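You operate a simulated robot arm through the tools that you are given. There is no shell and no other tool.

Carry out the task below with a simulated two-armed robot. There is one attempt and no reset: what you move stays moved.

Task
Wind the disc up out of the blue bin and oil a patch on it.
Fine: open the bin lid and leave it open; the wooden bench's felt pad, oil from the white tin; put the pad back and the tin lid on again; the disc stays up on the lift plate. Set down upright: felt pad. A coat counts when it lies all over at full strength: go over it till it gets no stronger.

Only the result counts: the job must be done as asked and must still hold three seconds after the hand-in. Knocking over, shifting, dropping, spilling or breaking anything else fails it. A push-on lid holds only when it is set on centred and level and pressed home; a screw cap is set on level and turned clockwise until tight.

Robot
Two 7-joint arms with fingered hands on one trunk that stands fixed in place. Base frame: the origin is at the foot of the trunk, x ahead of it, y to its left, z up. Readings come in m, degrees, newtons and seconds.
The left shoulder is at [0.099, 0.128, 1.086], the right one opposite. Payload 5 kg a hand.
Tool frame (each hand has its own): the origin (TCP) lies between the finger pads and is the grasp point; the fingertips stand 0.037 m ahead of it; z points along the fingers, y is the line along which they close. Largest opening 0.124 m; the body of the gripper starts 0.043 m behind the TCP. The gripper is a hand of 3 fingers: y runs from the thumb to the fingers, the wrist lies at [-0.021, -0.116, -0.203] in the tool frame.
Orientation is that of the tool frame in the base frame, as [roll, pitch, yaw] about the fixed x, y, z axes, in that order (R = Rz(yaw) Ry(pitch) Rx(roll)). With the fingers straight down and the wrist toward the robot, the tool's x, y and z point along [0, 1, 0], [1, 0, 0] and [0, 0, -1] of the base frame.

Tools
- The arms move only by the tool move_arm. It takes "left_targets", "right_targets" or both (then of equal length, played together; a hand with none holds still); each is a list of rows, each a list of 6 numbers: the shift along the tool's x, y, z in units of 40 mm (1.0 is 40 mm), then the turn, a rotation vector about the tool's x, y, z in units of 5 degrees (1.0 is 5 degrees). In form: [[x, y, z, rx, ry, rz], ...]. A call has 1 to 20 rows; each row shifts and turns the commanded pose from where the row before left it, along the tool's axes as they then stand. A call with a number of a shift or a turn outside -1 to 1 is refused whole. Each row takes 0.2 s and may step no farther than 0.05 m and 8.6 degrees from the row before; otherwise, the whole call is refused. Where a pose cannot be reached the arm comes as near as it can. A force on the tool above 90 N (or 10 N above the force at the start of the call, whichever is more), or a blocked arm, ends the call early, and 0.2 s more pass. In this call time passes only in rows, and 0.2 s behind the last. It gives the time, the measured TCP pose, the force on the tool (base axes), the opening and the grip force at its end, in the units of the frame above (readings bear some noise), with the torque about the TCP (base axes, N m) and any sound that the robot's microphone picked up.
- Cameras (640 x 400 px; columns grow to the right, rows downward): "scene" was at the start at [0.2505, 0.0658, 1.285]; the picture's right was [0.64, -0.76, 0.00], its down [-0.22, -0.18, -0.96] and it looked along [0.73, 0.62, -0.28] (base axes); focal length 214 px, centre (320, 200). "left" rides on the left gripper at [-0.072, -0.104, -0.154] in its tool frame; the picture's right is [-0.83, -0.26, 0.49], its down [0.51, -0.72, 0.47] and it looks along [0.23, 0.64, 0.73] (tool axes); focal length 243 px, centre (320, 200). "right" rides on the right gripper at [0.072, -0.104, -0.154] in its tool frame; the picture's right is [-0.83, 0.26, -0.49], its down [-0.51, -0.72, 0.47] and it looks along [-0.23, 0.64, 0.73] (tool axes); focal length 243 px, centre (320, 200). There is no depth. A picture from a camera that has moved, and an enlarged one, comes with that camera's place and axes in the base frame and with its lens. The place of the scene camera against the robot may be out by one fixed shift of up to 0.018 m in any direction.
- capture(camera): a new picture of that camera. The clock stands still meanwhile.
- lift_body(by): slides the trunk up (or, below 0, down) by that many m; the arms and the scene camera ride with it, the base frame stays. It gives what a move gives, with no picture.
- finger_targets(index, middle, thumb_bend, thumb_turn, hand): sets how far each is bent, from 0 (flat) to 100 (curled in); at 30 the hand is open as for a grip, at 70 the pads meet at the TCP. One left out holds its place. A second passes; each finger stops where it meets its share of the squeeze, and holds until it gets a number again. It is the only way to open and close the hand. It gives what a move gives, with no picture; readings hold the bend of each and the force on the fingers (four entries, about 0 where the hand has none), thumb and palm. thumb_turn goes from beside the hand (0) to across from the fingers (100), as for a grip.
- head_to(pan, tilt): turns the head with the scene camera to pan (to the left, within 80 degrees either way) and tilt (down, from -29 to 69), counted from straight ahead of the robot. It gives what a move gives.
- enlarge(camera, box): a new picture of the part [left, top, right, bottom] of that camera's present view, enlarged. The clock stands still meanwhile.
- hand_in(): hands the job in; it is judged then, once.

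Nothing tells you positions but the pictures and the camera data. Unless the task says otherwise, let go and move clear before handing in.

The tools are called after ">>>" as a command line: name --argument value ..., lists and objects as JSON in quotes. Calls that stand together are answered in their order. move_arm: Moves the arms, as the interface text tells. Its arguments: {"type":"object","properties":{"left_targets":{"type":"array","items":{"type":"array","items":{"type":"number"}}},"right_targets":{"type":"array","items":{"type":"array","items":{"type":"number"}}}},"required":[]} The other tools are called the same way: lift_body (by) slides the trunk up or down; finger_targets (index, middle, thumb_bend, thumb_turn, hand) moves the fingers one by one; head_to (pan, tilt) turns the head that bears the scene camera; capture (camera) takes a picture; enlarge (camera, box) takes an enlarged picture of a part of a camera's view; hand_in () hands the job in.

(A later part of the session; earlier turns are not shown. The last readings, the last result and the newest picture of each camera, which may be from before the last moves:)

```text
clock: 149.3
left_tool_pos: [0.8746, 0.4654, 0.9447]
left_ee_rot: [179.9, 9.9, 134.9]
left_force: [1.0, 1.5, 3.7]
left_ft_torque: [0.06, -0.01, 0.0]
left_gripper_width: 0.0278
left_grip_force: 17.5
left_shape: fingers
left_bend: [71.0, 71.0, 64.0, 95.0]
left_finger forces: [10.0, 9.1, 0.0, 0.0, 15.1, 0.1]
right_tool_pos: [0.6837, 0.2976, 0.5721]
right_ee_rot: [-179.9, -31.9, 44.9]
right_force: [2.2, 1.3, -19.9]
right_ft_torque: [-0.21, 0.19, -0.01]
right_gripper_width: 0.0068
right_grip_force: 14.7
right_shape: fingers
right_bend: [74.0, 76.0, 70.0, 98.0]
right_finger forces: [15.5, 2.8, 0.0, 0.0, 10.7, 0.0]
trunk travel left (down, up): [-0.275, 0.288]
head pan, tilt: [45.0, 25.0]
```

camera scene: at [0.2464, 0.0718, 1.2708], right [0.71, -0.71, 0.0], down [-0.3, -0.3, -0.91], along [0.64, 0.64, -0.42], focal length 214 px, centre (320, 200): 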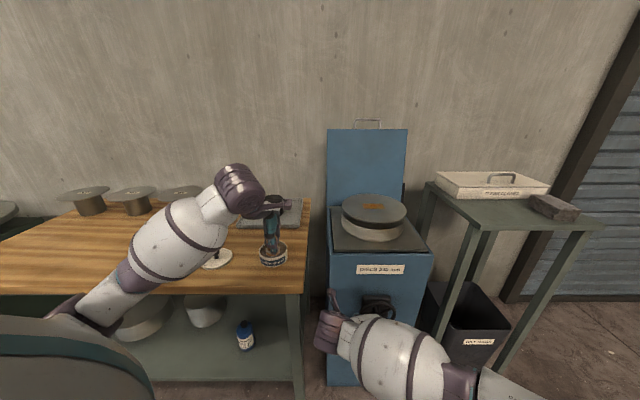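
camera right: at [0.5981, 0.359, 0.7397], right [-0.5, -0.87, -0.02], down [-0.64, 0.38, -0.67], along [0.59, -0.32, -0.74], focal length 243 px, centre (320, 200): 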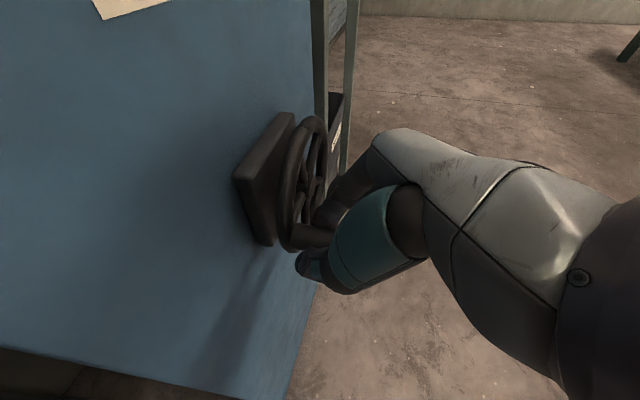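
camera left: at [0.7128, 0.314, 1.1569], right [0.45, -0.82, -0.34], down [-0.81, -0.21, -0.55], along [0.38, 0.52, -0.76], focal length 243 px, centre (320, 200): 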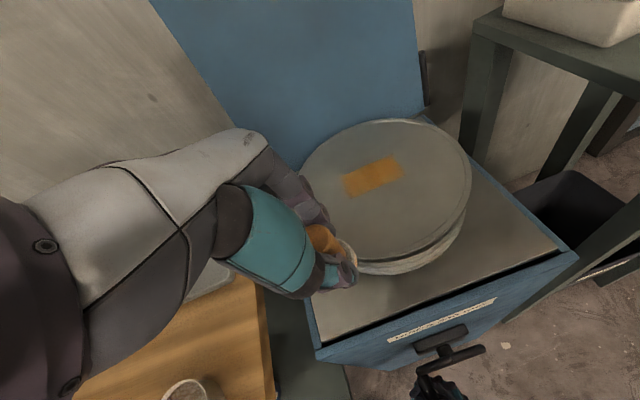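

>>> move_arm --left_targets '[[0.01, 0, 0.06, 0, 0, 0], [0.3, 0.15, -0.053, 0, 0, 0], [-0.5, 0, 0.088, 0, 0, 0], [0.2, -0.35, -0.035, 0, 0, 0], [0.3, 0, -0.053, 0, 0, 0], [-0.3, 0.2, 0.053, 0, 0, 0], [0.3, 0.2, -0.053, 0, 0, 0], [-0.5, 0, 0.088, 0, 0, 0], [0.2, -0.4, -0.035, 0, 0, 0], [0, 0.2, 0, 0, 0, 0], [-0.4, 0, 0.07, 0, 0, 0], [-0.4, 0, 0.07, 0, 0, 0], [-0.4, 0, 0.07, 0, 0, 0], [-0.4, 0.15, 0.07, 0, 0, 0], [-0.4, 0, 0.07, 0, 0, 0], [0.3, -0.35, -0.053, 0, 0, 0], [-0.3, 0, 0.053, 0, 0, 0], [0.3, 0.2, -0.053, 0, 0, 0], [-0.3, 0.2, 0.053, 0, 0, 0], [0.1, -0.2, -0.018, 0, 0, 0]]'

>>> move_arm --left_targets '[[0.2, 0, -0.035, 0, 0, 0], [-0.3, 0.2, 0.053, 0, 0, 0], [0.3, 0, -0.053, 0, 0, 0], [-0.3, -0.4, 0.053, 0, 0, 0], [0.3, 0, -0.053, 0, 0, 0], [-0.1, 0.2, 0.018, 0, 0, 0]]'

>>> enlarge --camera "scene" --box '[345, 190, 405, 230]'

```text
clock: 153.5
left_tool_pos: [0.9293, 0.4115, 0.9442]
left_ee_rot: [179.8, 10.1, 134.9]
left_force: [5.2, 0.8, 14.2]
left_ft_torque: [0.13, -0.15, -0.07]
left_gripper_width: 0.0276
left_grip_force: 22.4
left_shape: fingers
left_bend: [71.0, 72.0, 64.0, 94.0]
left_finger forces: [11.1, 18.1, 0.0, 0.0, 16.1, 0.0]
right_tool_pos: [0.6839, 0.2984, 0.5732]
right_ee_rot: [180.0, -32.0, 45.0]
right_force: [1.5, -0.1, -22.3]
right_ft_torque: [-0.24, 0.2, -0.08]
right_gripper_width: 0.0078
right_grip_force: 14.4
right_shape: fingers
right_bend: [73.0, 75.0, 69.0, 98.0]
right_finger forces: [15.1, 3.6, 0.0, 0.0, 10.3, 0.0]
trunk travel left (down, up): [-0.275, 0.288]
head pan, tilt: [45.0, 25.0]
```

```text
clock: 154.9
left_tool_pos: [0.9266, 0.4133, 0.9434]
left_ee_rot: [180.0, 9.9, 134.9]
left_force: [-2.5, 0.5, 7.8]
left_ft_torque: [0.07, 0.15, 0.01]
left_gripper_width: 0.0275
left_grip_force: 22.7
left_shape: fingers
left_bend: [71.0, 72.0, 64.0, 94.0]
left_finger forces: [9.1, 18.0, 0.0, 0.1, 17.5, 0.0]
right_tool_pos: [0.6838, 0.2979, 0.572]
right_ee_rot: [180.0, -32.0, 44.9]
right_force: [1.1, 1.7, -21.3]
right_ft_torque: [-0.21, 0.23, -0.05]
right_gripper_width: 0.0078
right_grip_force: 14.6
right_shape: fingers
right_bend: [73.0, 75.0, 69.0, 98.0]
right_finger forces: [14.5, 3.5, 0.1, 0.0, 10.9, 0.0]
trunk travel left (down, up): [-0.275, 0.288]
head pan, tilt: [45.0, 25.0]
```

```text
10.00 times, centred on (375, 210) of scene
camera zoom: at [0.2453, 0.0705, 1.271], right [0.71, -0.71, 0.0], down [-0.3, -0.3, -0.91], along [0.64, 0.64, -0.42], focal length 2145 px, centre (-230, 100)
```

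zoom: 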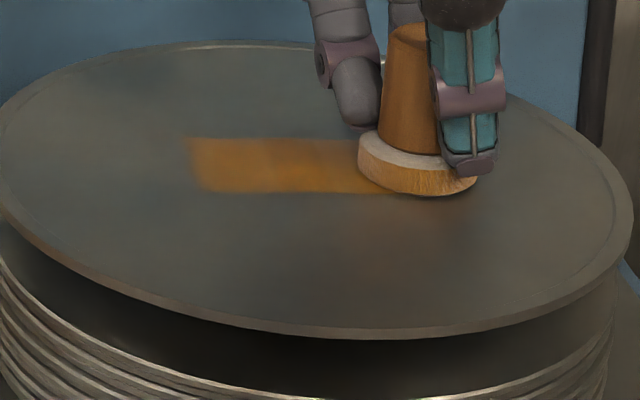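

>>> move_arm --left_targets '[[-0.07, 0, -0.5, 0, 0, 0], [-0.13, 0, -0.77, 0, 0, 0], [0.77, -0.6, -0.136, 0, 0, 0], [0.77, -0.6, -0.136, 0, 0, 0], [0.77, -0.85, -0.136, 0, 0, 0], [0.77, -0.85, -0.136, 0, 0, 0]]'

>>> enlarge --camera "left" --box '[330, 145, 415, 205]'

>>> enlarge --camera "scene" --box '[345, 190, 405, 230]'

```text
clock: 156.3
left_tool_pos: [0.7512, 0.4222, 0.9931]
left_ee_rot: [-179.9, 10.0, 134.9]
left_force: [-0.6, 0.2, -0.7]
left_ft_torque: [-0.02, -0.01, 0.02]
left_gripper_width: 0.0273
left_grip_force: 16.9
left_shape: fingers
left_bend: [71.0, 71.0, 64.0, 95.0]
left_finger forces: [9.8, 8.8, 0.1, 0.0, 14.9, 0.0]
right_tool_pos: [0.6841, 0.2981, 0.5719]
right_ee_rot: [-180.0, -31.9, 45.0]
right_force: [-1.4, -1.3, -16.4]
right_ft_torque: [-0.16, 0.14, -0.06]
right_gripper_width: 0.0074
right_grip_force: 13.9
right_shape: fingers
right_bend: [73.0, 75.0, 70.0, 98.0]
right_finger forces: [14.0, 2.8, 0.1, 0.1, 10.4, 0.0]
trunk travel left (down, up): [-0.275, 0.288]
head pan, tilt: [45.0, 25.0]
```

```text
6.67 times, centred on (372, 175) of left
camera zoom: at [0.7089, 0.3185, 1.156], right [0.45, -0.82, -0.34], down [-0.81, -0.21, -0.55], along [0.38, 0.52, -0.76], focal length 1618 px, centre (-30, 367)
```

zoom: 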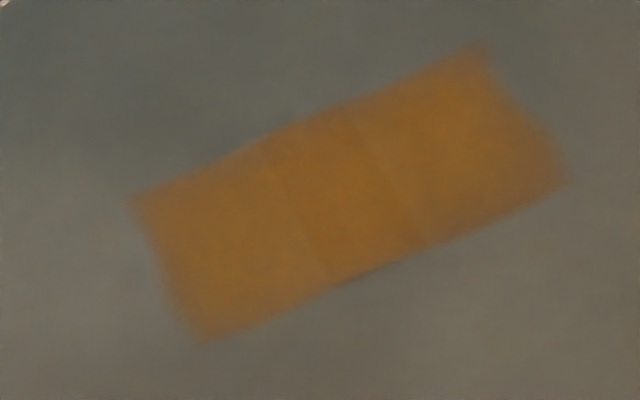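

```text
10.00 times, centred on (375, 210) of scene
camera zoom: at [0.2451, 0.0721, 1.271], right [0.71, -0.71, 0.0], down [-0.3, -0.3, -0.91], along [0.64, 0.64, -0.42], focal length 2145 px, centre (-230, 100)
```

zoom: 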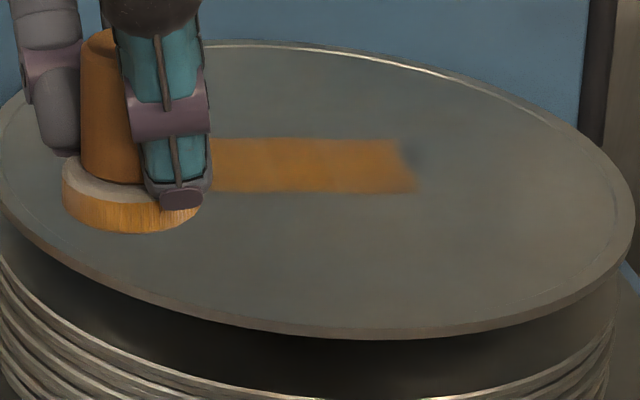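

Nearly even now. I'll dip once more and go over the whole strip again to make sure it gets no stronger.

>>> move_arm --left_targets '[[0.793, -0.234, -0.14, 0, 0, 0], [0.793, -0.234, -0.14, 0, 0, 0], [0.793, -0.234, -0.14, 0, 0, 0], [0.793, -0.234, -0.14, 0, 0, 0], [0.793, -0.234, -0.14, 0, 0, 0], [0.793, -0.234, -0.14, 0, 0, 0], [0.793, -0.234, -0.14, 0, 0, 0], [0.793, -0.234, -0.14, 0, 0, 0], [0.14, 0, 0.79, 0, 0, 0], [0.14, 0, 0.79, 0, 0, 0], [0.09, 0, 0.49, 0, 0, 0]]'

>>> enlarge --camera "left" --box '[280, 180, 430, 320]'

>>> capture --camera "scene"

```text
clock: 158.7
left_tool_pos: [0.5211, 0.5506, 0.9108]
left_ee_rot: [-180.0, 10.0, 134.9]
left_force: [-0.7, 0.2, -0.7]
left_ft_torque: [-0.01, 0.0, 0.03]
left_gripper_width: 0.0271
left_grip_force: 16.0
left_shape: fingers
left_bend: [71.0, 71.0, 64.0, 95.0]
left_finger forces: [9.3, 8.1, 0.0, 0.0, 14.5, 0.0]
right_tool_pos: [0.6839, 0.298, 0.5731]
right_ee_rot: [-180.0, -31.9, 45.0]
right_force: [0.3, -1.0, -18.2]
right_ft_torque: [-0.2, 0.2, -0.02]
right_gripper_width: 0.0071
right_grip_force: 13.9
right_shape: fingers
right_bend: [74.0, 75.0, 70.0, 98.0]
right_finger forces: [15.0, 2.7, 0.0, 0.0, 10.1, 0.0]
trunk travel left (down, up): [-0.275, 0.288]
head pan, tilt: [45.0, 25.0]
```

```text
2.86 times, centred on (355, 250) of left
camera zoom: at [0.4793, 0.4468, 1.0736], right [0.45, -0.82, -0.34], down [-0.81, -0.21, -0.55], along [0.38, 0.52, -0.76], focal length 693 px, centre (220, 57)
```

zoom: 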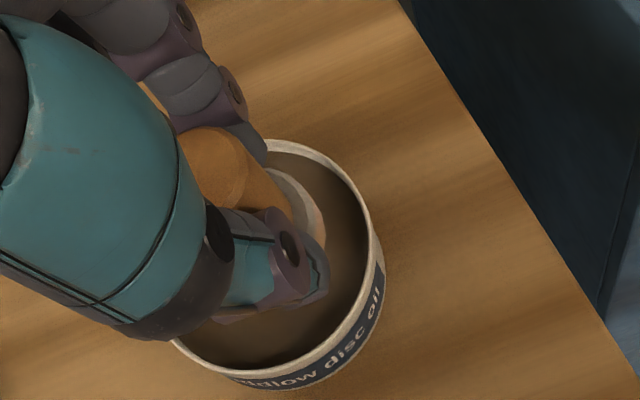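

```text
taken
camera scene: at [0.246, 0.0715, 1.2709], right [0.71, -0.71, 0.0], down [-0.3, -0.3, -0.91], along [0.64, 0.64, -0.42], focal length 214 px, centre (320, 200)
```

scene: 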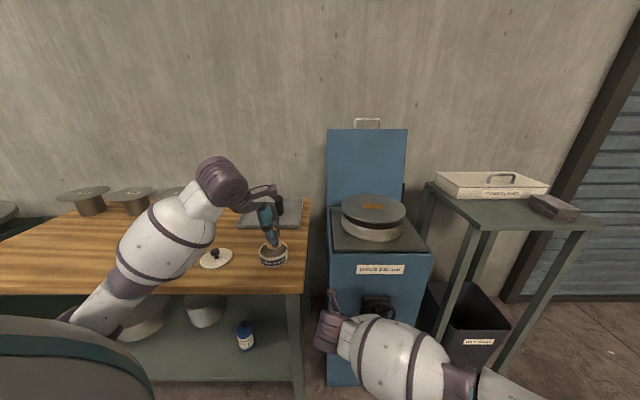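

>>> move_arm --left_targets '[[0.14, 0, 0.28, 0, 0, 0], [0.035, 0, 0.2, 0, 0, 0]]'

>>> move_arm --left_targets '[[0.018, 0, 0.1, 0, 0, 0]]'

>>> move_arm --left_targets '[[0.014, 0, 0.08, 0, 0, 0]]'

```text
clock: 159.3
left_tool_pos: [0.519, 0.5536, 0.8892]
left_ee_rot: [180.0, 10.0, 134.9]
left_force: [-0.4, 0.1, -0.6]
left_ft_torque: [0.03, 0.02, 0.03]
left_gripper_width: 0.0273
left_grip_force: 15.9
left_shape: fingers
left_bend: [71.0, 71.0, 64.0, 95.0]
left_finger forces: [9.3, 8.1, 0.1, 0.0, 14.5, 0.0]
right_tool_pos: [0.6831, 0.2985, 0.5714]
right_ee_rot: [180.0, -31.9, 45.0]
right_force: [1.1, -1.2, -18.6]
right_ft_torque: [-0.13, 0.13, -0.04]
right_gripper_width: 0.0074
right_grip_force: 14.1
right_shape: fingers
right_bend: [74.0, 75.0, 70.0, 98.0]
right_finger forces: [15.0, 2.8, 0.1, 0.0, 10.2, 0.0]
trunk travel left (down, up): [-0.275, 0.288]
head pan, tilt: [45.0, 25.0]
```

```text
clock: 159.7
left_tool_pos: [0.5185, 0.553, 0.8846]
left_ee_rot: [-180.0, 9.9, 134.9]
left_force: [-0.4, 0.2, -0.1]
left_ft_torque: [0.01, 0.04, -0.03]
left_gripper_width: 0.0275
left_grip_force: 16.2
left_shape: fingers
left_bend: [71.0, 71.0, 64.0, 95.0]
left_finger forces: [9.3, 8.2, 0.0, 0.1, 14.6, 0.0]
right_tool_pos: [0.6833, 0.2989, 0.5723]
right_ee_rot: [180.0, -32.0, 45.0]
right_force: [0.1, -1.5, -17.7]
right_ft_torque: [-0.21, 0.2, -0.06]
right_gripper_width: 0.0073
right_grip_force: 13.8
right_shape: fingers
right_bend: [74.0, 75.0, 70.0, 98.0]
right_finger forces: [15.1, 2.7, 0.0, 0.1, 10.2, 0.0]
trunk travel left (down, up): [-0.275, 0.288]
head pan, tilt: [45.0, 25.0]
```

```text
clock: 160.1
left_tool_pos: [0.5181, 0.553, 0.8827]
left_ee_rot: [180.0, 10.1, 135.0]
left_force: [0.8, 0.4, 2.8]
left_ft_torque: [0.05, 0.06, 0.01]
left_gripper_width: 0.0271
left_grip_force: 17.1
left_shape: fingers
left_bend: [71.0, 71.0, 64.0, 95.0]
left_finger forces: [9.3, 9.9, 0.1, 0.0, 14.9, 0.1]
right_tool_pos: [0.6845, 0.2979, 0.5721]
right_ee_rot: [180.0, -31.9, 45.0]
right_force: [0.7, 0.8, -18.6]
right_ft_torque: [-0.18, 0.18, -0.04]
right_gripper_width: 0.0072
right_grip_force: 14.2
right_shape: fingers
right_bend: [74.0, 75.0, 70.0, 98.0]
right_finger forces: [15.1, 2.8, 0.0, 0.0, 10.4, 0.0]
trunk travel left (down, up): [-0.275, 0.288]
head pan, tilt: [45.0, 25.0]
```

>>> move_arm --left_targets '[[0.007, 0, 0.05, 0, 0, 0], [0, 0, 0, 0, 0, 0], [0, 0, 0, 0, 0, 0], [0, 0, 0, 0, 0, 0], [-0.09, 0, -0.5, 0, 0, 0], [-0.16, 0, -0.9, 0, 0, 0], [-0.16, 0, -0.9, 0, 0, 0], [-0.09, 0, -0.5, 0, 0, 0], [-0.82, 0.53, 0.145, 0, 0, 0], [-0.82, 0.53, 0.145, 0, 0, 0], [-0.82, 0.53, 0.145, 0, 0, 0], [-0.82, 0.53, 0.145, 0, 0, 0], [-0.82, 0.53, 0.145, 0, 0, 0], [-0.82, 0.53, 0.145, 0, 0, 0], [-0.82, 0.53, 0.145, 0, 0, 0], [-0.82, 0.53, 0.145, 0, 0, 0], [-0.82, 0.53, 0.145, 0, 0, 0], [0.1, 0, 0.59, 0, 0, 0], [0.06, 0, 0.35, 0, 0, 0]]'

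>>> enlarge --camera "scene" --box '[335, 170, 415, 250]'

```text
clock: 164.1
left_tool_pos: [0.862, 0.4756, 0.9786]
left_ee_rot: [178.8, 10.4, 134.9]
left_force: [-0.1, -0.3, -0.4]
left_ft_torque: [0.05, -0.01, 0.03]
left_gripper_width: 0.0269
left_grip_force: 16.0
left_shape: fingers
left_bend: [71.0, 71.0, 64.0, 95.0]
left_finger forces: [9.5, 8.2, 0.0, 0.1, 14.2, 0.0]
right_tool_pos: [0.681, 0.2968, 0.5772]
right_ee_rot: [-179.8, -32.1, 44.9]
right_force: [11.1, 19.6, -49.2]
right_ft_torque: [-0.09, 0.32, 0.05]
right_gripper_width: 0.0125
right_grip_force: 20.2
right_shape: fingers
right_bend: [71.0, 74.0, 69.0, 98.0]
right_finger forces: [14.0, 15.0, 0.0, 0.0, 11.9, 0.0]
trunk travel left (down, up): [-0.275, 0.288]
head pan, tilt: [45.0, 25.0]
```

```text
5.00 times, centred on (375, 210) of scene
camera zoom: at [0.2406, 0.0658, 1.2739], right [0.71, -0.71, 0.0], down [-0.3, -0.29, -0.91], along [0.64, 0.64, -0.42], focal length 1072 px, centre (45, 150)
```

zoom: 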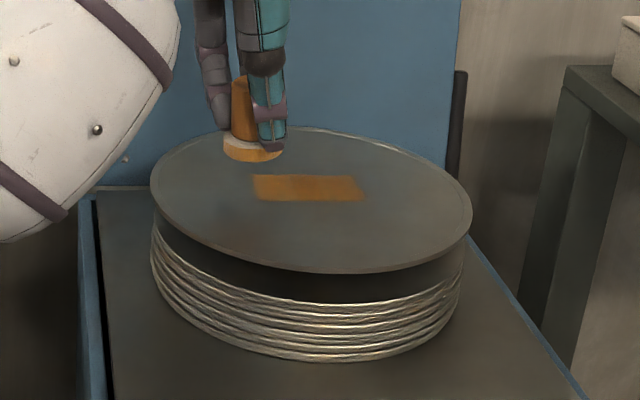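

>>> capture --camera "scene"

>>> capture --camera "left"

>>> capture --camera "right"

```text
taken
camera scene: at [0.2406, 0.0658, 1.2739], right [0.71, -0.71, 0.0], down [-0.3, -0.29, -0.91], along [0.64, 0.64, -0.42], focal length 214 px, centre (320, 200)
```

scene: 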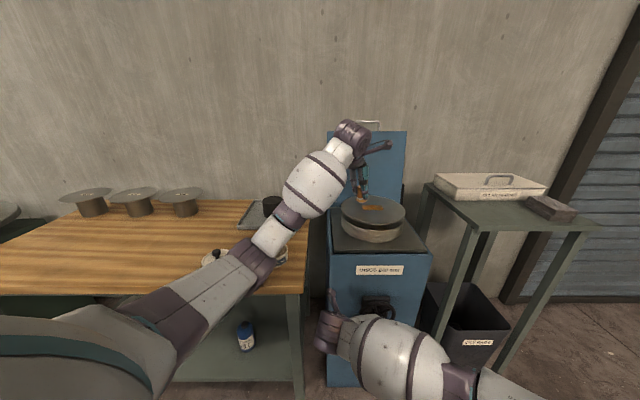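

```text
taken
camera left: at [0.8175, 0.3692, 1.1399], right [0.46, -0.82, -0.34], down [-0.79, -0.21, -0.57], along [0.39, 0.53, -0.75], focal length 243 px, centre (320, 200)
```

left: 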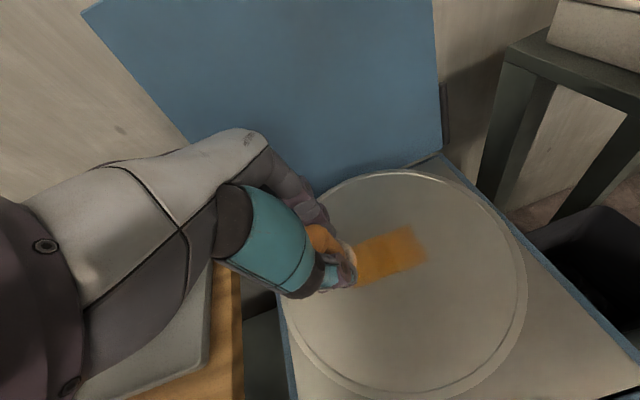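

```text
taken
camera right: at [0.5942, 0.3559, 0.745], right [-0.5, -0.87, -0.03], down [-0.64, 0.38, -0.67], along [0.59, -0.31, -0.74], focal length 243 px, centre (320, 200)
```

right: 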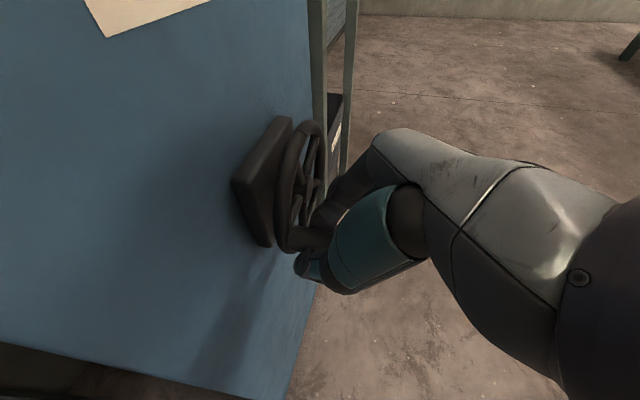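

>>> enlarge --camera "scene" --box '[190, 180, 360, 310]'

```text
3.08 times, centred on (275, 245) of scene
camera zoom: at [0.2406, 0.0658, 1.2739], right [0.71, -0.71, 0.0], down [-0.3, -0.29, -0.91], along [0.64, 0.64, -0.42], focal length 660 px, centre (458, 62)
```

zoom: 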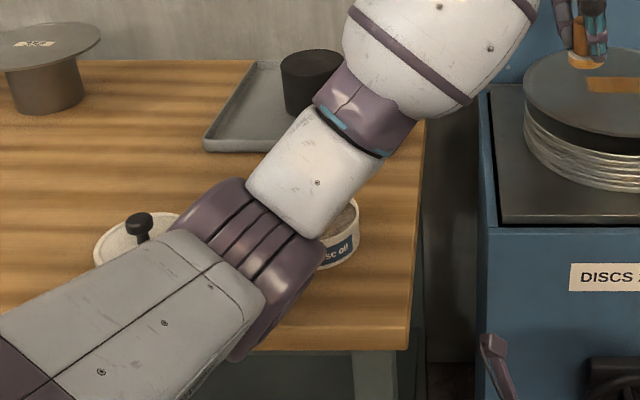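

The left elbow is hanging low near the tin and the trunk is slightly deflected, so something may be touching. I'll raise the left hand straight up to get the arm clear.

>>> move_arm --left_targets '[[-0.09, 0, -0.5, 0, 0, 0], [-0.16, 0, -0.9, 0, 0, 0], [-0.16, 0, -0.9, 0, 0, 0]]'

>>> capture --camera "scene"

```text
clock: 164.9
left_tool_pos: [0.8646, 0.4742, 1.0469]
left_ee_rot: [-180.0, 9.9, 134.8]
left_force: [0.3, -0.5, -0.4]
left_ft_torque: [0.0, 0.05, 0.01]
left_gripper_width: 0.0269
left_grip_force: 16.0
left_shape: fingers
left_bend: [71.0, 71.0, 64.0, 95.0]
left_finger forces: [9.3, 8.3, 0.1, 0.0, 14.2, 0.0]
right_tool_pos: [0.6845, 0.2975, 0.5722]
right_ee_rot: [179.9, -31.9, 45.0]
right_force: [-1.6, 1.0, -12.3]
right_ft_torque: [-0.1, 0.06, 0.02]
right_gripper_width: 0.008
right_grip_force: 10.2
right_shape: fingers
right_bend: [72.0, 75.0, 70.0, 98.0]
right_finger forces: [7.4, 2.3, 0.1, 0.0, 10.8, 0.0]
trunk travel left (down, up): [-0.275, 0.288]
head pan, tilt: [45.0, 25.0]
```

```text
taken
camera scene: at [0.2459, 0.0717, 1.2705], right [0.71, -0.71, 0.0], down [-0.3, -0.3, -0.91], along [0.64, 0.64, -0.42], focal length 214 px, centre (320, 200)
```

scene: 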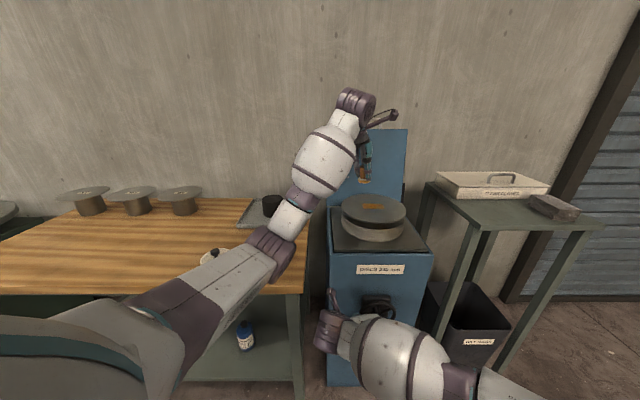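

>>> move_arm --left_targets '[[-0.16, 0, -0.9, 0, 0, 0], [-0.16, 0, -0.9, 0, 0, 0], [-0.16, 0, -0.9, 0, 0, 0], [-0.16, 0, -0.9, 0, 0, 0], [-0.16, 0, -0.9, 0, 0, 0]]'

>>> capture --camera "scene"

>>> capture --camera "left"

```text
clock: 166.1
left_tool_pos: [0.8626, 0.4738, 1.2318]
left_ee_rot: [-179.9, 10.0, 134.9]
left_force: [0.0, -0.1, -1.1]
left_ft_torque: [0.03, 0.0, 0.02]
left_gripper_width: 0.0266
left_grip_force: 15.8
left_shape: fingers
left_bend: [71.0, 71.0, 64.0, 95.0]
left_finger forces: [9.2, 8.1, 0.0, 0.1, 14.2, 0.0]
right_tool_pos: [0.6851, 0.298, 0.5712]
right_ee_rot: [179.9, -31.9, 44.9]
right_force: [2.7, 4.3, -14.1]
right_ft_torque: [-0.12, 0.06, 0.0]
right_gripper_width: 0.0083
right_grip_force: 10.2
right_shape: fingers
right_bend: [72.0, 75.0, 70.0, 98.0]
right_finger forces: [7.7, 2.5, 0.0, 0.0, 10.1, 0.0]
trunk travel left (down, up): [-0.275, 0.288]
head pan, tilt: [45.0, 25.0]
```

```text
taken
camera scene: at [0.2453, 0.0713, 1.271], right [0.71, -0.71, 0.0], down [-0.3, -0.3, -0.91], along [0.64, 0.64, -0.42], focal length 214 px, centre (320, 200)
```

scene: 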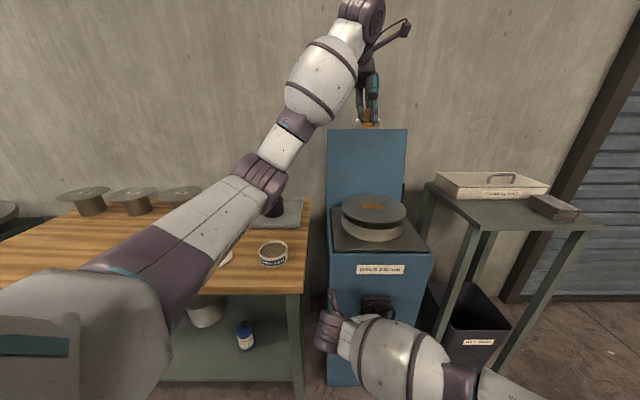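

```text
taken
camera left: at [0.8219, 0.3695, 1.3954], right [0.45, -0.82, -0.34], down [-0.81, -0.21, -0.55], along [0.38, 0.52, -0.76], focal length 243 px, centre (320, 200)
```

left: 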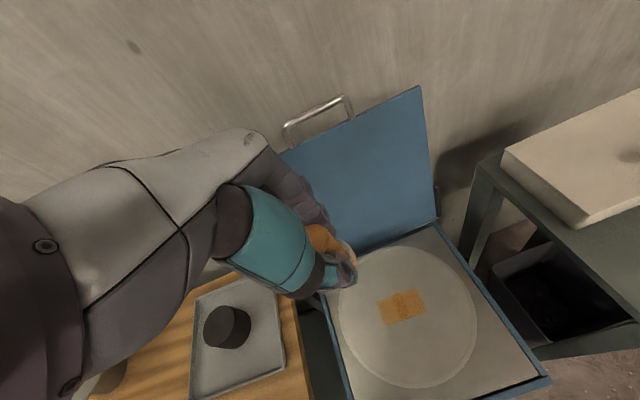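

>>> enlarge --camera "left" --box '[360, 275, 450, 340]'

>>> enlarge --camera "scene" --box '[345, 190, 405, 230]'

>>> enlarge --camera "scene" --box '[180, 225, 320, 285]'

```text
6.15 times, centred on (405, 308) of left
camera zoom: at [0.8219, 0.3695, 1.3954], right [0.45, -0.82, -0.34], down [-0.81, -0.21, -0.55], along [0.38, 0.52, -0.76], focal length 1493 px, centre (-203, -462)
```

zoom: 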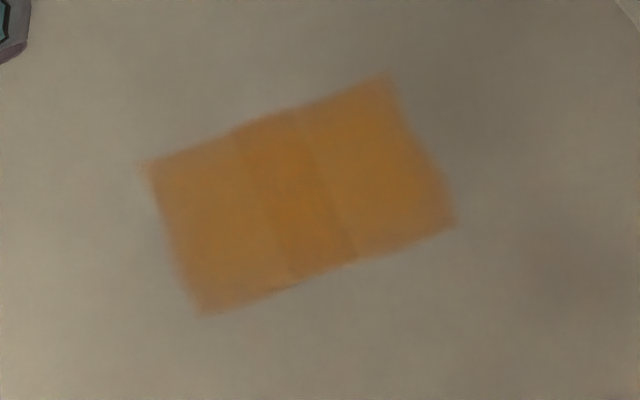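

```text
10.00 times, centred on (375, 210) of scene
camera zoom: at [0.2453, 0.0713, 1.271], right [0.71, -0.71, 0.0], down [-0.3, -0.3, -0.91], along [0.64, 0.64, -0.42], focal length 2145 px, centre (-230, 100)
```

zoom: 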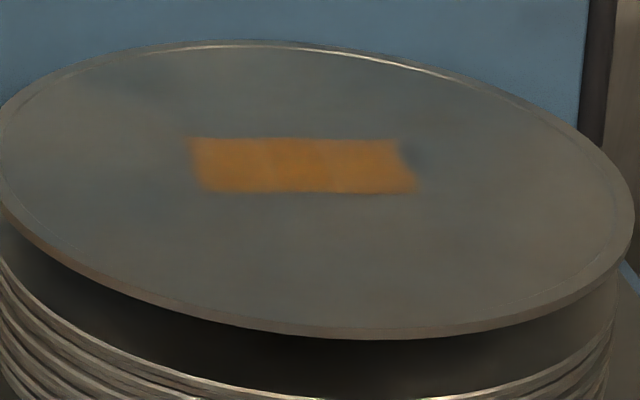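

```text
4.57 times, centred on (250, 255) of scene
camera zoom: at [0.2453, 0.0713, 1.271], right [0.71, -0.71, 0.0], down [-0.3, -0.3, -0.91], along [0.64, 0.64, -0.42], focal length 980 px, centre (640, -51)
```

zoom: 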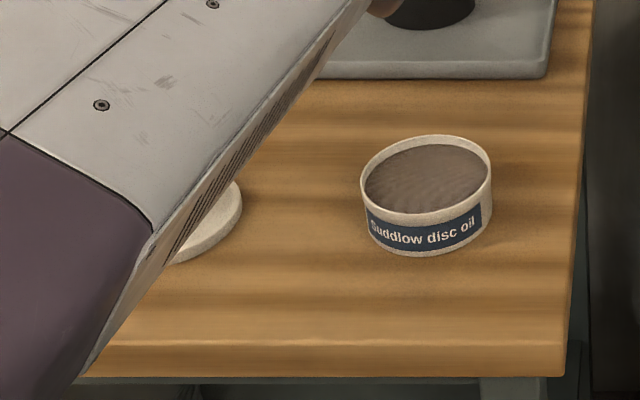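

The patch looks even (the darker band is just two coat tiles overlapping). To cure the low elbow I'll release the crank, raise the trunk, hold the crank again, and do one more pass with the freshly loaded pad.

>>> finger_targets --hand "right" --index 34 --middle 34 --thumb_bend 34

>>> move_arm --right_targets '[[-0.6, 0, -0.38, 0, 0, 0], [-0.8, 0, -0.5, 0, 0, 0], [-0.8, 0, -0.5, 0, 0, 0]]'

>>> lift_body --by 0.15

>>> capture --camera "scene"

>>> capture --camera "right"

```text
clock: 167.1
left_tool_pos: [0.862, 0.4734, 1.2329]
left_ee_rot: [179.9, 10.0, 134.8]
left_force: [0.4, -0.9, 0.5]
left_ft_torque: [0.03, 0.0, -0.02]
left_gripper_width: 0.0268
left_grip_force: 15.4
left_shape: fingers
left_bend: [71.0, 71.0, 64.0, 95.0]
left_finger forces: [9.2, 8.2, 0.0, 0.0, 14.1, 0.1]
right_tool_pos: [0.6837, 0.2973, 0.572]
right_ee_rot: [179.9, -32.0, 45.0]
right_force: [-0.3, -0.1, -0.8]
right_ft_torque: [0.01, -0.01, -0.01]
right_gripper_width: 0.1163
right_grip_force: 0.1
right_shape: fingers
right_bend: [34.0, 34.0, 34.0, 98.0]
right_finger forces: [0.0, 0.0, 0.0, 0.0, 0.0, 0.0]
trunk travel left (down, up): [-0.275, 0.288]
head pan, tilt: [45.0, 25.0]
```

```text
clock: 167.9
left_tool_pos: [0.8622, 0.4723, 1.2337]
left_ee_rot: [180.0, 10.0, 134.8]
left_force: [-0.3, 0.0, -0.9]
left_ft_torque: [0.05, 0.0, 0.04]
left_gripper_width: 0.0268
left_grip_force: 15.8
left_shape: fingers
left_bend: [71.0, 71.0, 64.0, 95.0]
left_finger forces: [9.3, 8.2, 0.0, 0.0, 14.1, 0.1]
right_tool_pos: [0.6099, 0.2245, 0.5743]
right_ee_rot: [180.0, -32.0, 45.0]
right_force: [0.2, -0.3, 0.0]
right_ft_torque: [0.0, 0.0, 0.0]
right_gripper_width: 0.1163
right_grip_force: 0.1
right_shape: fingers
right_bend: [34.0, 34.0, 34.0, 98.0]
right_finger forces: [0.1, 0.0, 0.0, 0.0, 0.1, 0.0]
trunk travel left (down, up): [-0.275, 0.288]
head pan, tilt: [45.0, 25.0]
```

```text
clock: 169.7
left_tool_pos: [0.8649, 0.4739, 1.3812]
left_ee_rot: [-180.0, 9.9, 135.0]
left_force: [-0.3, 1.0, -0.4]
left_ft_torque: [-0.02, 0.0, 0.02]
left_gripper_width: 0.0269
left_grip_force: 15.4
left_shape: fingers
left_bend: [71.0, 71.0, 64.0, 95.0]
left_finger forces: [9.2, 8.1, 0.0, 0.0, 14.0, 0.0]
right_tool_pos: [0.6098, 0.2253, 0.7209]
right_ee_rot: [-179.9, -31.9, 45.0]
right_force: [0.6, -0.3, 1.4]
right_ft_torque: [-0.05, -0.01, -0.01]
right_gripper_width: 0.1165
right_grip_force: 0.1
right_shape: fingers
right_bend: [34.0, 34.0, 34.0, 98.0]
right_finger forces: [0.0, 0.0, 0.0, 0.0, 0.0, 0.1]
trunk travel left (down, up): [-0.425, 0.138]
head pan, tilt: [45.0, 25.0]
```

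```text
taken
camera scene: at [0.2057, 0.071, 1.4255], right [0.71, -0.71, 0.0], down [-0.3, -0.3, -0.91], along [0.64, 0.64, -0.42], focal length 214 px, centre (320, 200)
```

scene: 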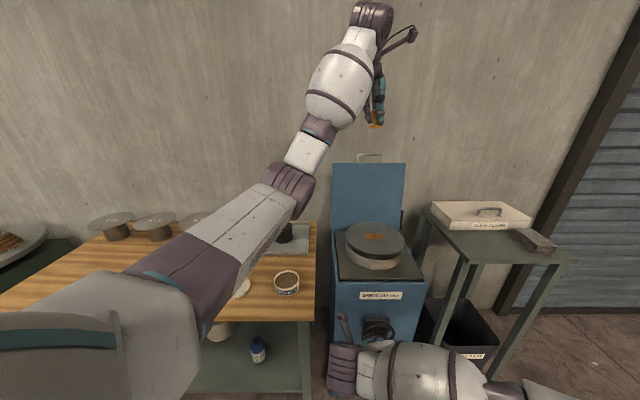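

```text
taken
camera right: at [0.5228, 0.2855, 0.8903], right [-0.5, -0.87, -0.02], down [-0.64, 0.38, -0.67], along [0.59, -0.32, -0.74], focal length 243 px, centre (320, 200)
```

right: 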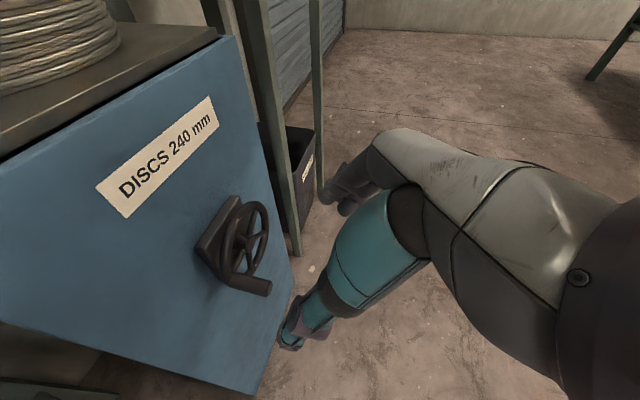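

>>> move_arm --right_targets '[[-0.489, 0, 0.782, 0, 0, 0], [-0.489, 0, 0.782, 0, 0, 0], [-0.489, 0, 0.782, 0, 0, 0], [-0.489, 0, 0.782, 0, 0, 0]]'

>>> capture --camera "right"

```text
clock: 170.7
left_tool_pos: [0.864, 0.4732, 1.3831]
left_ee_rot: [179.9, 10.0, 134.9]
left_force: [-0.5, -0.2, -0.8]
left_ft_torque: [0.01, 0.03, -0.01]
left_gripper_width: 0.0268
left_grip_force: 15.7
left_shape: fingers
left_bend: [71.0, 71.0, 64.0, 95.0]
left_finger forces: [9.3, 8.2, 0.0, 0.1, 14.1, 0.0]
right_tool_pos: [0.6111, 0.2246, 0.5733]
right_ee_rot: [180.0, -32.1, 45.0]
right_force: [0.7, 0.6, 0.9]
right_ft_torque: [-0.01, 0.0, 0.0]
right_gripper_width: 0.1163
right_grip_force: 0.0
right_shape: fingers
right_bend: [34.0, 34.0, 34.0, 98.0]
right_finger forces: [0.0, 0.1, 0.0, 0.1, 0.0, 0.1]
trunk travel left (down, up): [-0.425, 0.138]
head pan, tilt: [45.0, 25.0]
```

```text
taken
camera right: at [0.5247, 0.2849, 0.7413], right [-0.5, -0.87, -0.02], down [-0.64, 0.38, -0.67], along [0.59, -0.32, -0.74], focal length 243 px, centre (320, 200)
```

right: 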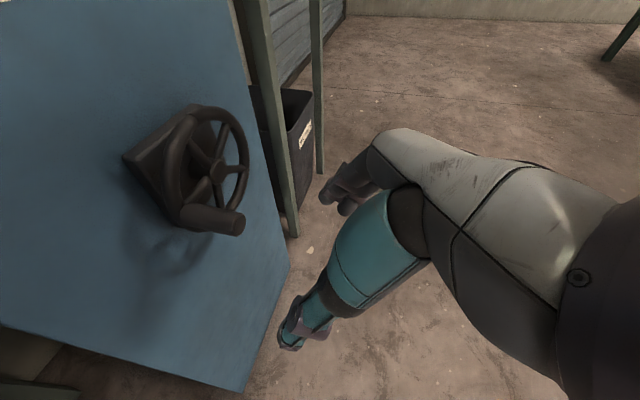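

>>> move_arm --right_targets '[[0.532, -0.037, 0.399, 0, 0, 0], [0.532, -0.037, 0.399, 0, 0, 0], [0.532, -0.037, 0.399, 0, 0, 0], [0.532, -0.037, 0.399, 0, 0, 0]]'

>>> finger_targets --hand "right" --index 76 --middle 76 --thumb_bend 74

>>> move_arm --right_targets '[[0.1, 0.0, -0.16, 0, 0, 0]]'

>>> enlarge --camera "right" --box '[230, 150, 430, 340]'

```text
clock: 171.7
left_tool_pos: [0.8638, 0.4739, 1.3833]
left_ee_rot: [-180.0, 10.1, 134.9]
left_force: [0.6, 0.3, -0.5]
left_ft_torque: [-0.01, -0.04, -0.01]
left_gripper_width: 0.0269
left_grip_force: 15.8
left_shape: fingers
left_bend: [71.0, 71.0, 64.0, 95.0]
left_finger forces: [9.2, 8.1, 0.0, 0.0, 14.1, 0.0]
right_tool_pos: [0.6794, 0.3033, 0.5632]
right_ee_rot: [-180.0, -31.9, 45.0]
right_force: [-0.3, 0.8, -0.7]
right_ft_torque: [-0.04, 0.02, 0.01]
right_gripper_width: 0.1164
right_grip_force: 0.1
right_shape: fingers
right_bend: [34.0, 34.0, 34.0, 98.0]
right_finger forces: [0.0, 0.0, 0.1, 0.1, 0.0, 0.1]
trunk travel left (down, up): [-0.425, 0.138]
head pan, tilt: [45.0, 25.0]
```

```text
clock: 172.7
left_tool_pos: [0.8648, 0.473, 1.3835]
left_ee_rot: [-179.9, 10.1, 135.0]
left_force: [-0.7, 0.5, -1.0]
left_ft_torque: [0.02, 0.02, 0.0]
left_gripper_width: 0.0266
left_grip_force: 15.7
left_shape: fingers
left_bend: [71.0, 71.0, 64.0, 95.0]
left_finger forces: [9.3, 8.2, 0.0, 0.0, 14.1, 0.0]
right_tool_pos: [0.6803, 0.3032, 0.5621]
right_ee_rot: [-180.0, -31.9, 45.0]
right_force: [4.8, -1.7, -5.9]
right_ft_torque: [0.02, 0.14, -0.03]
right_gripper_width: 0.0008
right_grip_force: 3.2
right_shape: fingers
right_bend: [73.0, 76.0, 73.0, 97.0]
right_finger forces: [6.5, 0.1, 0.0, 0.1, 0.0, 0.0]
trunk travel left (down, up): [-0.425, 0.138]
head pan, tilt: [45.0, 25.0]
```

```text
clock: 173.1
left_tool_pos: [0.8681, 0.4738, 1.3802]
left_ee_rot: [-179.9, 9.8, 134.9]
left_force: [-0.5, 0.1, -0.4]
left_ft_torque: [0.01, 0.01, 0.0]
left_gripper_width: 0.0268
left_grip_force: 15.8
left_shape: fingers
left_bend: [71.0, 71.0, 64.0, 95.0]
left_finger forces: [9.2, 8.2, 0.0, 0.1, 14.1, 0.0]
right_tool_pos: [0.6795, 0.3024, 0.5658]
right_ee_rot: [-179.7, -31.7, 44.7]
right_force: [2.8, -4.8, -23.3]
right_ft_torque: [0.0, 0.52, -0.08]
right_gripper_width: 0.0017
right_grip_force: 10.4
right_shape: fingers
right_bend: [73.0, 76.0, 73.0, 97.0]
right_finger forces: [20.8, 0.0, 0.0, 0.1, 0.0, 0.0]
trunk travel left (down, up): [-0.425, 0.138]
head pan, tilt: [45.0, 25.0]
```

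```text
2.11 times, centred on (330, 245) of right
camera zoom: at [0.5939, 0.3645, 0.7356], right [-0.5, -0.87, -0.02], down [-0.64, 0.38, -0.67], along [0.58, -0.32, -0.75], focal length 511 px, centre (299, 105)
```

zoom: 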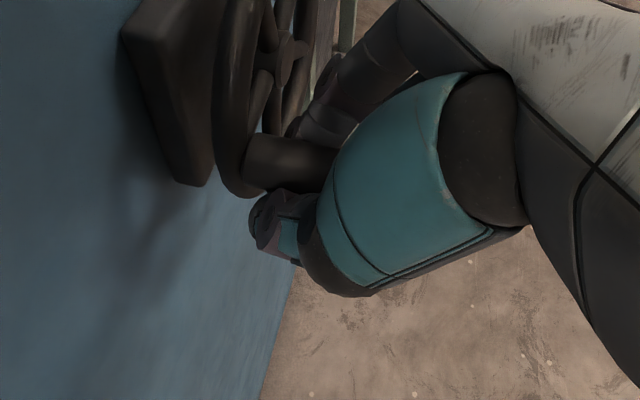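

>>> move_arm --left_targets '[[0.157, 0, 0.887, 0, 0, 0], [0.157, 0, 0.887, 0, 0, 0], [0.157, 0, 0.887, 0, 0, 0], [0.157, 0, 0.887, 0, 0, 0], [0.157, 0, 0.887, 0, 0, 0], [0.157, 0, 0.887, 0, 0, 0], [0.157, 0, 0.887, 0, 0, 0], [0.157, 0, 0.887, 0, 0, 0], [0.157, 0, 0.887, 0, 0, 0], [0.157, 0, 0.887, 0, 0, 0]]'

>>> capture --camera "scene"

>>> enlarge --camera "left" --box '[280, 150, 480, 340]'

```text
clock: 175.3
left_tool_pos: [0.862, 0.4766, 1.0195]
left_ee_rot: [-179.8, 10.0, 135.0]
left_force: [-1.4, -0.3, 0.5]
left_ft_torque: [0.01, 0.03, 0.01]
left_gripper_width: 0.0267
left_grip_force: 15.5
left_shape: fingers
left_bend: [71.0, 71.0, 64.0, 95.0]
left_finger forces: [9.1, 8.3, 0.0, 0.0, 14.1, 0.0]
right_tool_pos: [0.6805, 0.3048, 0.5686]
right_ee_rot: [-179.9, -31.9, 45.0]
right_force: [-3.9, -12.8, -31.3]
right_ft_torque: [-0.1, 0.64, -0.2]
right_gripper_width: 0.0022
right_grip_force: 16.1
right_shape: fingers
right_bend: [73.0, 76.0, 73.0, 98.0]
right_finger forces: [25.4, 2.0, 0.1, 0.1, 4.8, 0.0]
trunk travel left (down, up): [-0.425, 0.138]
head pan, tilt: [45.0, 25.0]
```

```text
taken
camera scene: at [0.2084, 0.0715, 1.4252], right [0.71, -0.71, 0.0], down [-0.3, -0.3, -0.91], along [0.64, 0.64, -0.42], focal length 214 px, centre (320, 200)
```

scene: 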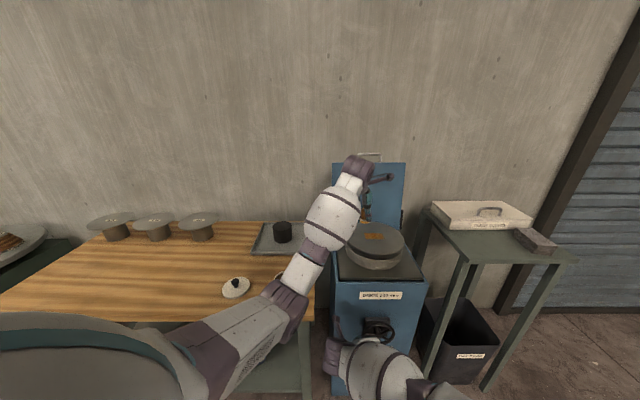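

```text
2.11 times, centred on (380, 245) of left
camera zoom: at [0.8205, 0.3722, 1.1831], right [0.45, -0.82, -0.34], down [-0.81, -0.21, -0.55], along [0.38, 0.52, -0.76], focal length 511 px, centre (194, 105)
```

zoom: 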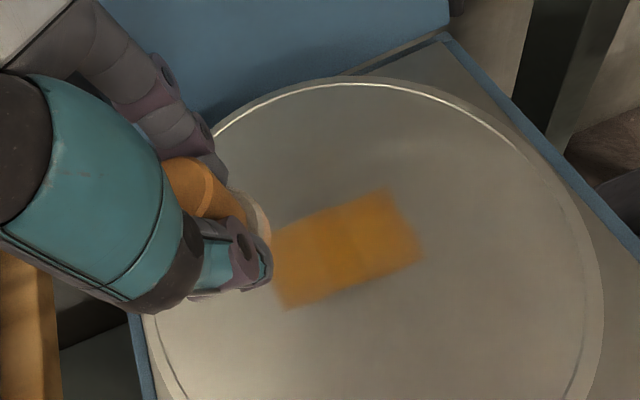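

>>> move_arm --left_targets '[[0.13, 0, 0.74, 0, 0, 0], [0.1, 0, 0.59, 0, 0, 0]]'

>>> enlarge --camera "scene" --box '[220, 200, 420, 340]'

```text
clock: 175.9
left_tool_pos: [0.8639, 0.4742, 0.9669]
left_ee_rot: [-179.9, 10.0, 134.9]
left_force: [-0.4, 0.1, -1.2]
left_ft_torque: [0.01, 0.03, -0.01]
left_gripper_width: 0.0266
left_grip_force: 15.7
left_shape: fingers
left_bend: [71.0, 71.0, 64.0, 95.0]
left_finger forces: [9.2, 8.4, 0.0, 0.0, 14.1, 0.1]
right_tool_pos: [0.6815, 0.3038, 0.5687]
right_ee_rot: [-179.9, -31.9, 45.0]
right_force: [-2.3, -11.6, -30.2]
right_ft_torque: [-0.08, 0.62, -0.23]
right_gripper_width: 0.0027
right_grip_force: 14.9
right_shape: fingers
right_bend: [73.0, 76.0, 73.0, 98.0]
right_finger forces: [23.1, 2.0, 0.0, 0.1, 4.6, 0.0]
trunk travel left (down, up): [-0.425, 0.138]
head pan, tilt: [45.0, 25.0]
```

```text
2.86 times, centred on (320, 270) of scene
camera zoom: at [0.2083, 0.0712, 1.4252], right [0.71, -0.71, 0.0], down [-0.3, -0.3, -0.91], along [0.64, 0.64, -0.42], focal length 613 px, centre (320, 0)
```

zoom: 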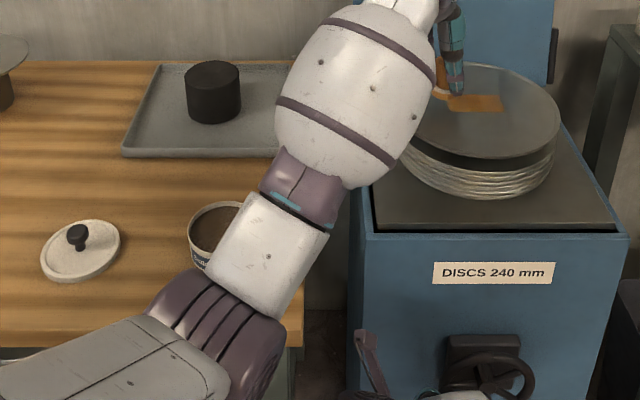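

>>> move_arm --left_targets '[[0.07, 0, 0.39, 0, 0, 0]]'

>>> move_arm --left_targets '[[0.02, 0, 0.12, 0, 0, 0]]'

>>> move_arm --left_targets '[[0.016, 0, 0.09, 0, 0, 0]]'

>>> enlarge --camera "scene" --box '[220, 200, 420, 340]'

```text
clock: 176.3
left_tool_pos: [0.8647, 0.4761, 0.9506]
left_ee_rot: [-179.9, 9.9, 135.0]
left_force: [-0.2, -0.2, -0.5]
left_ft_torque: [0.0, 0.01, -0.01]
left_gripper_width: 0.0272
left_grip_force: 16.2
left_shape: fingers
left_bend: [71.0, 71.0, 64.0, 95.0]
left_finger forces: [9.2, 8.3, 0.0, 0.1, 14.1, 0.0]
right_tool_pos: [0.681, 0.3042, 0.5696]
right_ee_rot: [-179.9, -31.9, 44.9]
right_force: [-2.2, -12.0, -30.6]
right_ft_torque: [-0.06, 0.57, -0.2]
right_gripper_width: 0.0026
right_grip_force: 15.0
right_shape: fingers
right_bend: [73.0, 76.0, 73.0, 98.0]
right_finger forces: [23.5, 2.1, 0.1, 0.0, 4.5, 0.1]
trunk travel left (down, up): [-0.425, 0.138]
head pan, tilt: [45.0, 25.0]
```

```text
clock: 176.7
left_tool_pos: [0.8659, 0.4757, 0.9468]
left_ee_rot: [179.9, 9.9, 135.0]
left_force: [-0.3, 0.9, -1.7]
left_ft_torque: [0.02, 0.01, -0.01]
left_gripper_width: 0.0269
left_grip_force: 15.7
left_shape: fingers
left_bend: [71.0, 71.0, 64.0, 95.0]
left_finger forces: [9.2, 8.4, 0.0, 0.0, 14.1, 0.0]
right_tool_pos: [0.6809, 0.303, 0.5686]
right_ee_rot: [-179.8, -31.9, 44.8]
right_force: [-1.1, -10.9, -29.5]
right_ft_torque: [-0.04, 0.56, -0.2]
right_gripper_width: 0.0027
right_grip_force: 14.6
right_shape: fingers
right_bend: [73.0, 76.0, 73.0, 98.0]
right_finger forces: [23.2, 2.2, 0.0, 0.0, 4.6, 0.0]
trunk travel left (down, up): [-0.425, 0.138]
head pan, tilt: [45.0, 25.0]
```

```text
clock: 177.1
left_tool_pos: [0.8654, 0.4757, 0.9448]
left_ee_rot: [179.9, 10.0, 134.9]
left_force: [1.6, 0.0, 8.2]
left_ft_torque: [0.09, 0.05, -0.03]
left_gripper_width: 0.0269
left_grip_force: 19.3
left_shape: fingers
left_bend: [71.0, 72.0, 64.0, 95.0]
left_finger forces: [8.9, 14.6, 0.1, 0.1, 15.9, 0.1]
right_tool_pos: [0.6815, 0.3042, 0.5696]
right_ee_rot: [-179.8, -31.9, 44.9]
right_force: [1.2, -9.2, -32.4]
right_ft_torque: [-0.1, 0.63, -0.17]
right_gripper_width: 0.0032
right_grip_force: 16.0
right_shape: fingers
right_bend: [73.0, 76.0, 73.0, 98.0]
right_finger forces: [24.3, 2.6, 0.1, 0.0, 4.4, 0.1]
trunk travel left (down, up): [-0.425, 0.138]
head pan, tilt: [45.0, 25.0]
```

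```text
2.86 times, centred on (320, 270) of scene
camera zoom: at [0.2078, 0.0709, 1.4254], right [0.71, -0.71, 0.0], down [-0.3, -0.3, -0.91], along [0.64, 0.64, -0.42], focal length 613 px, centre (320, 0)
```

zoom: 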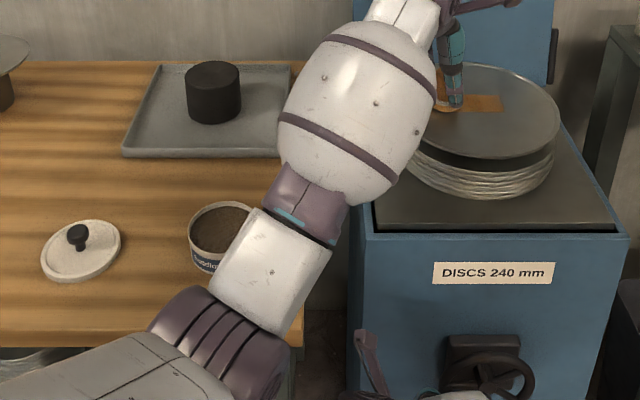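

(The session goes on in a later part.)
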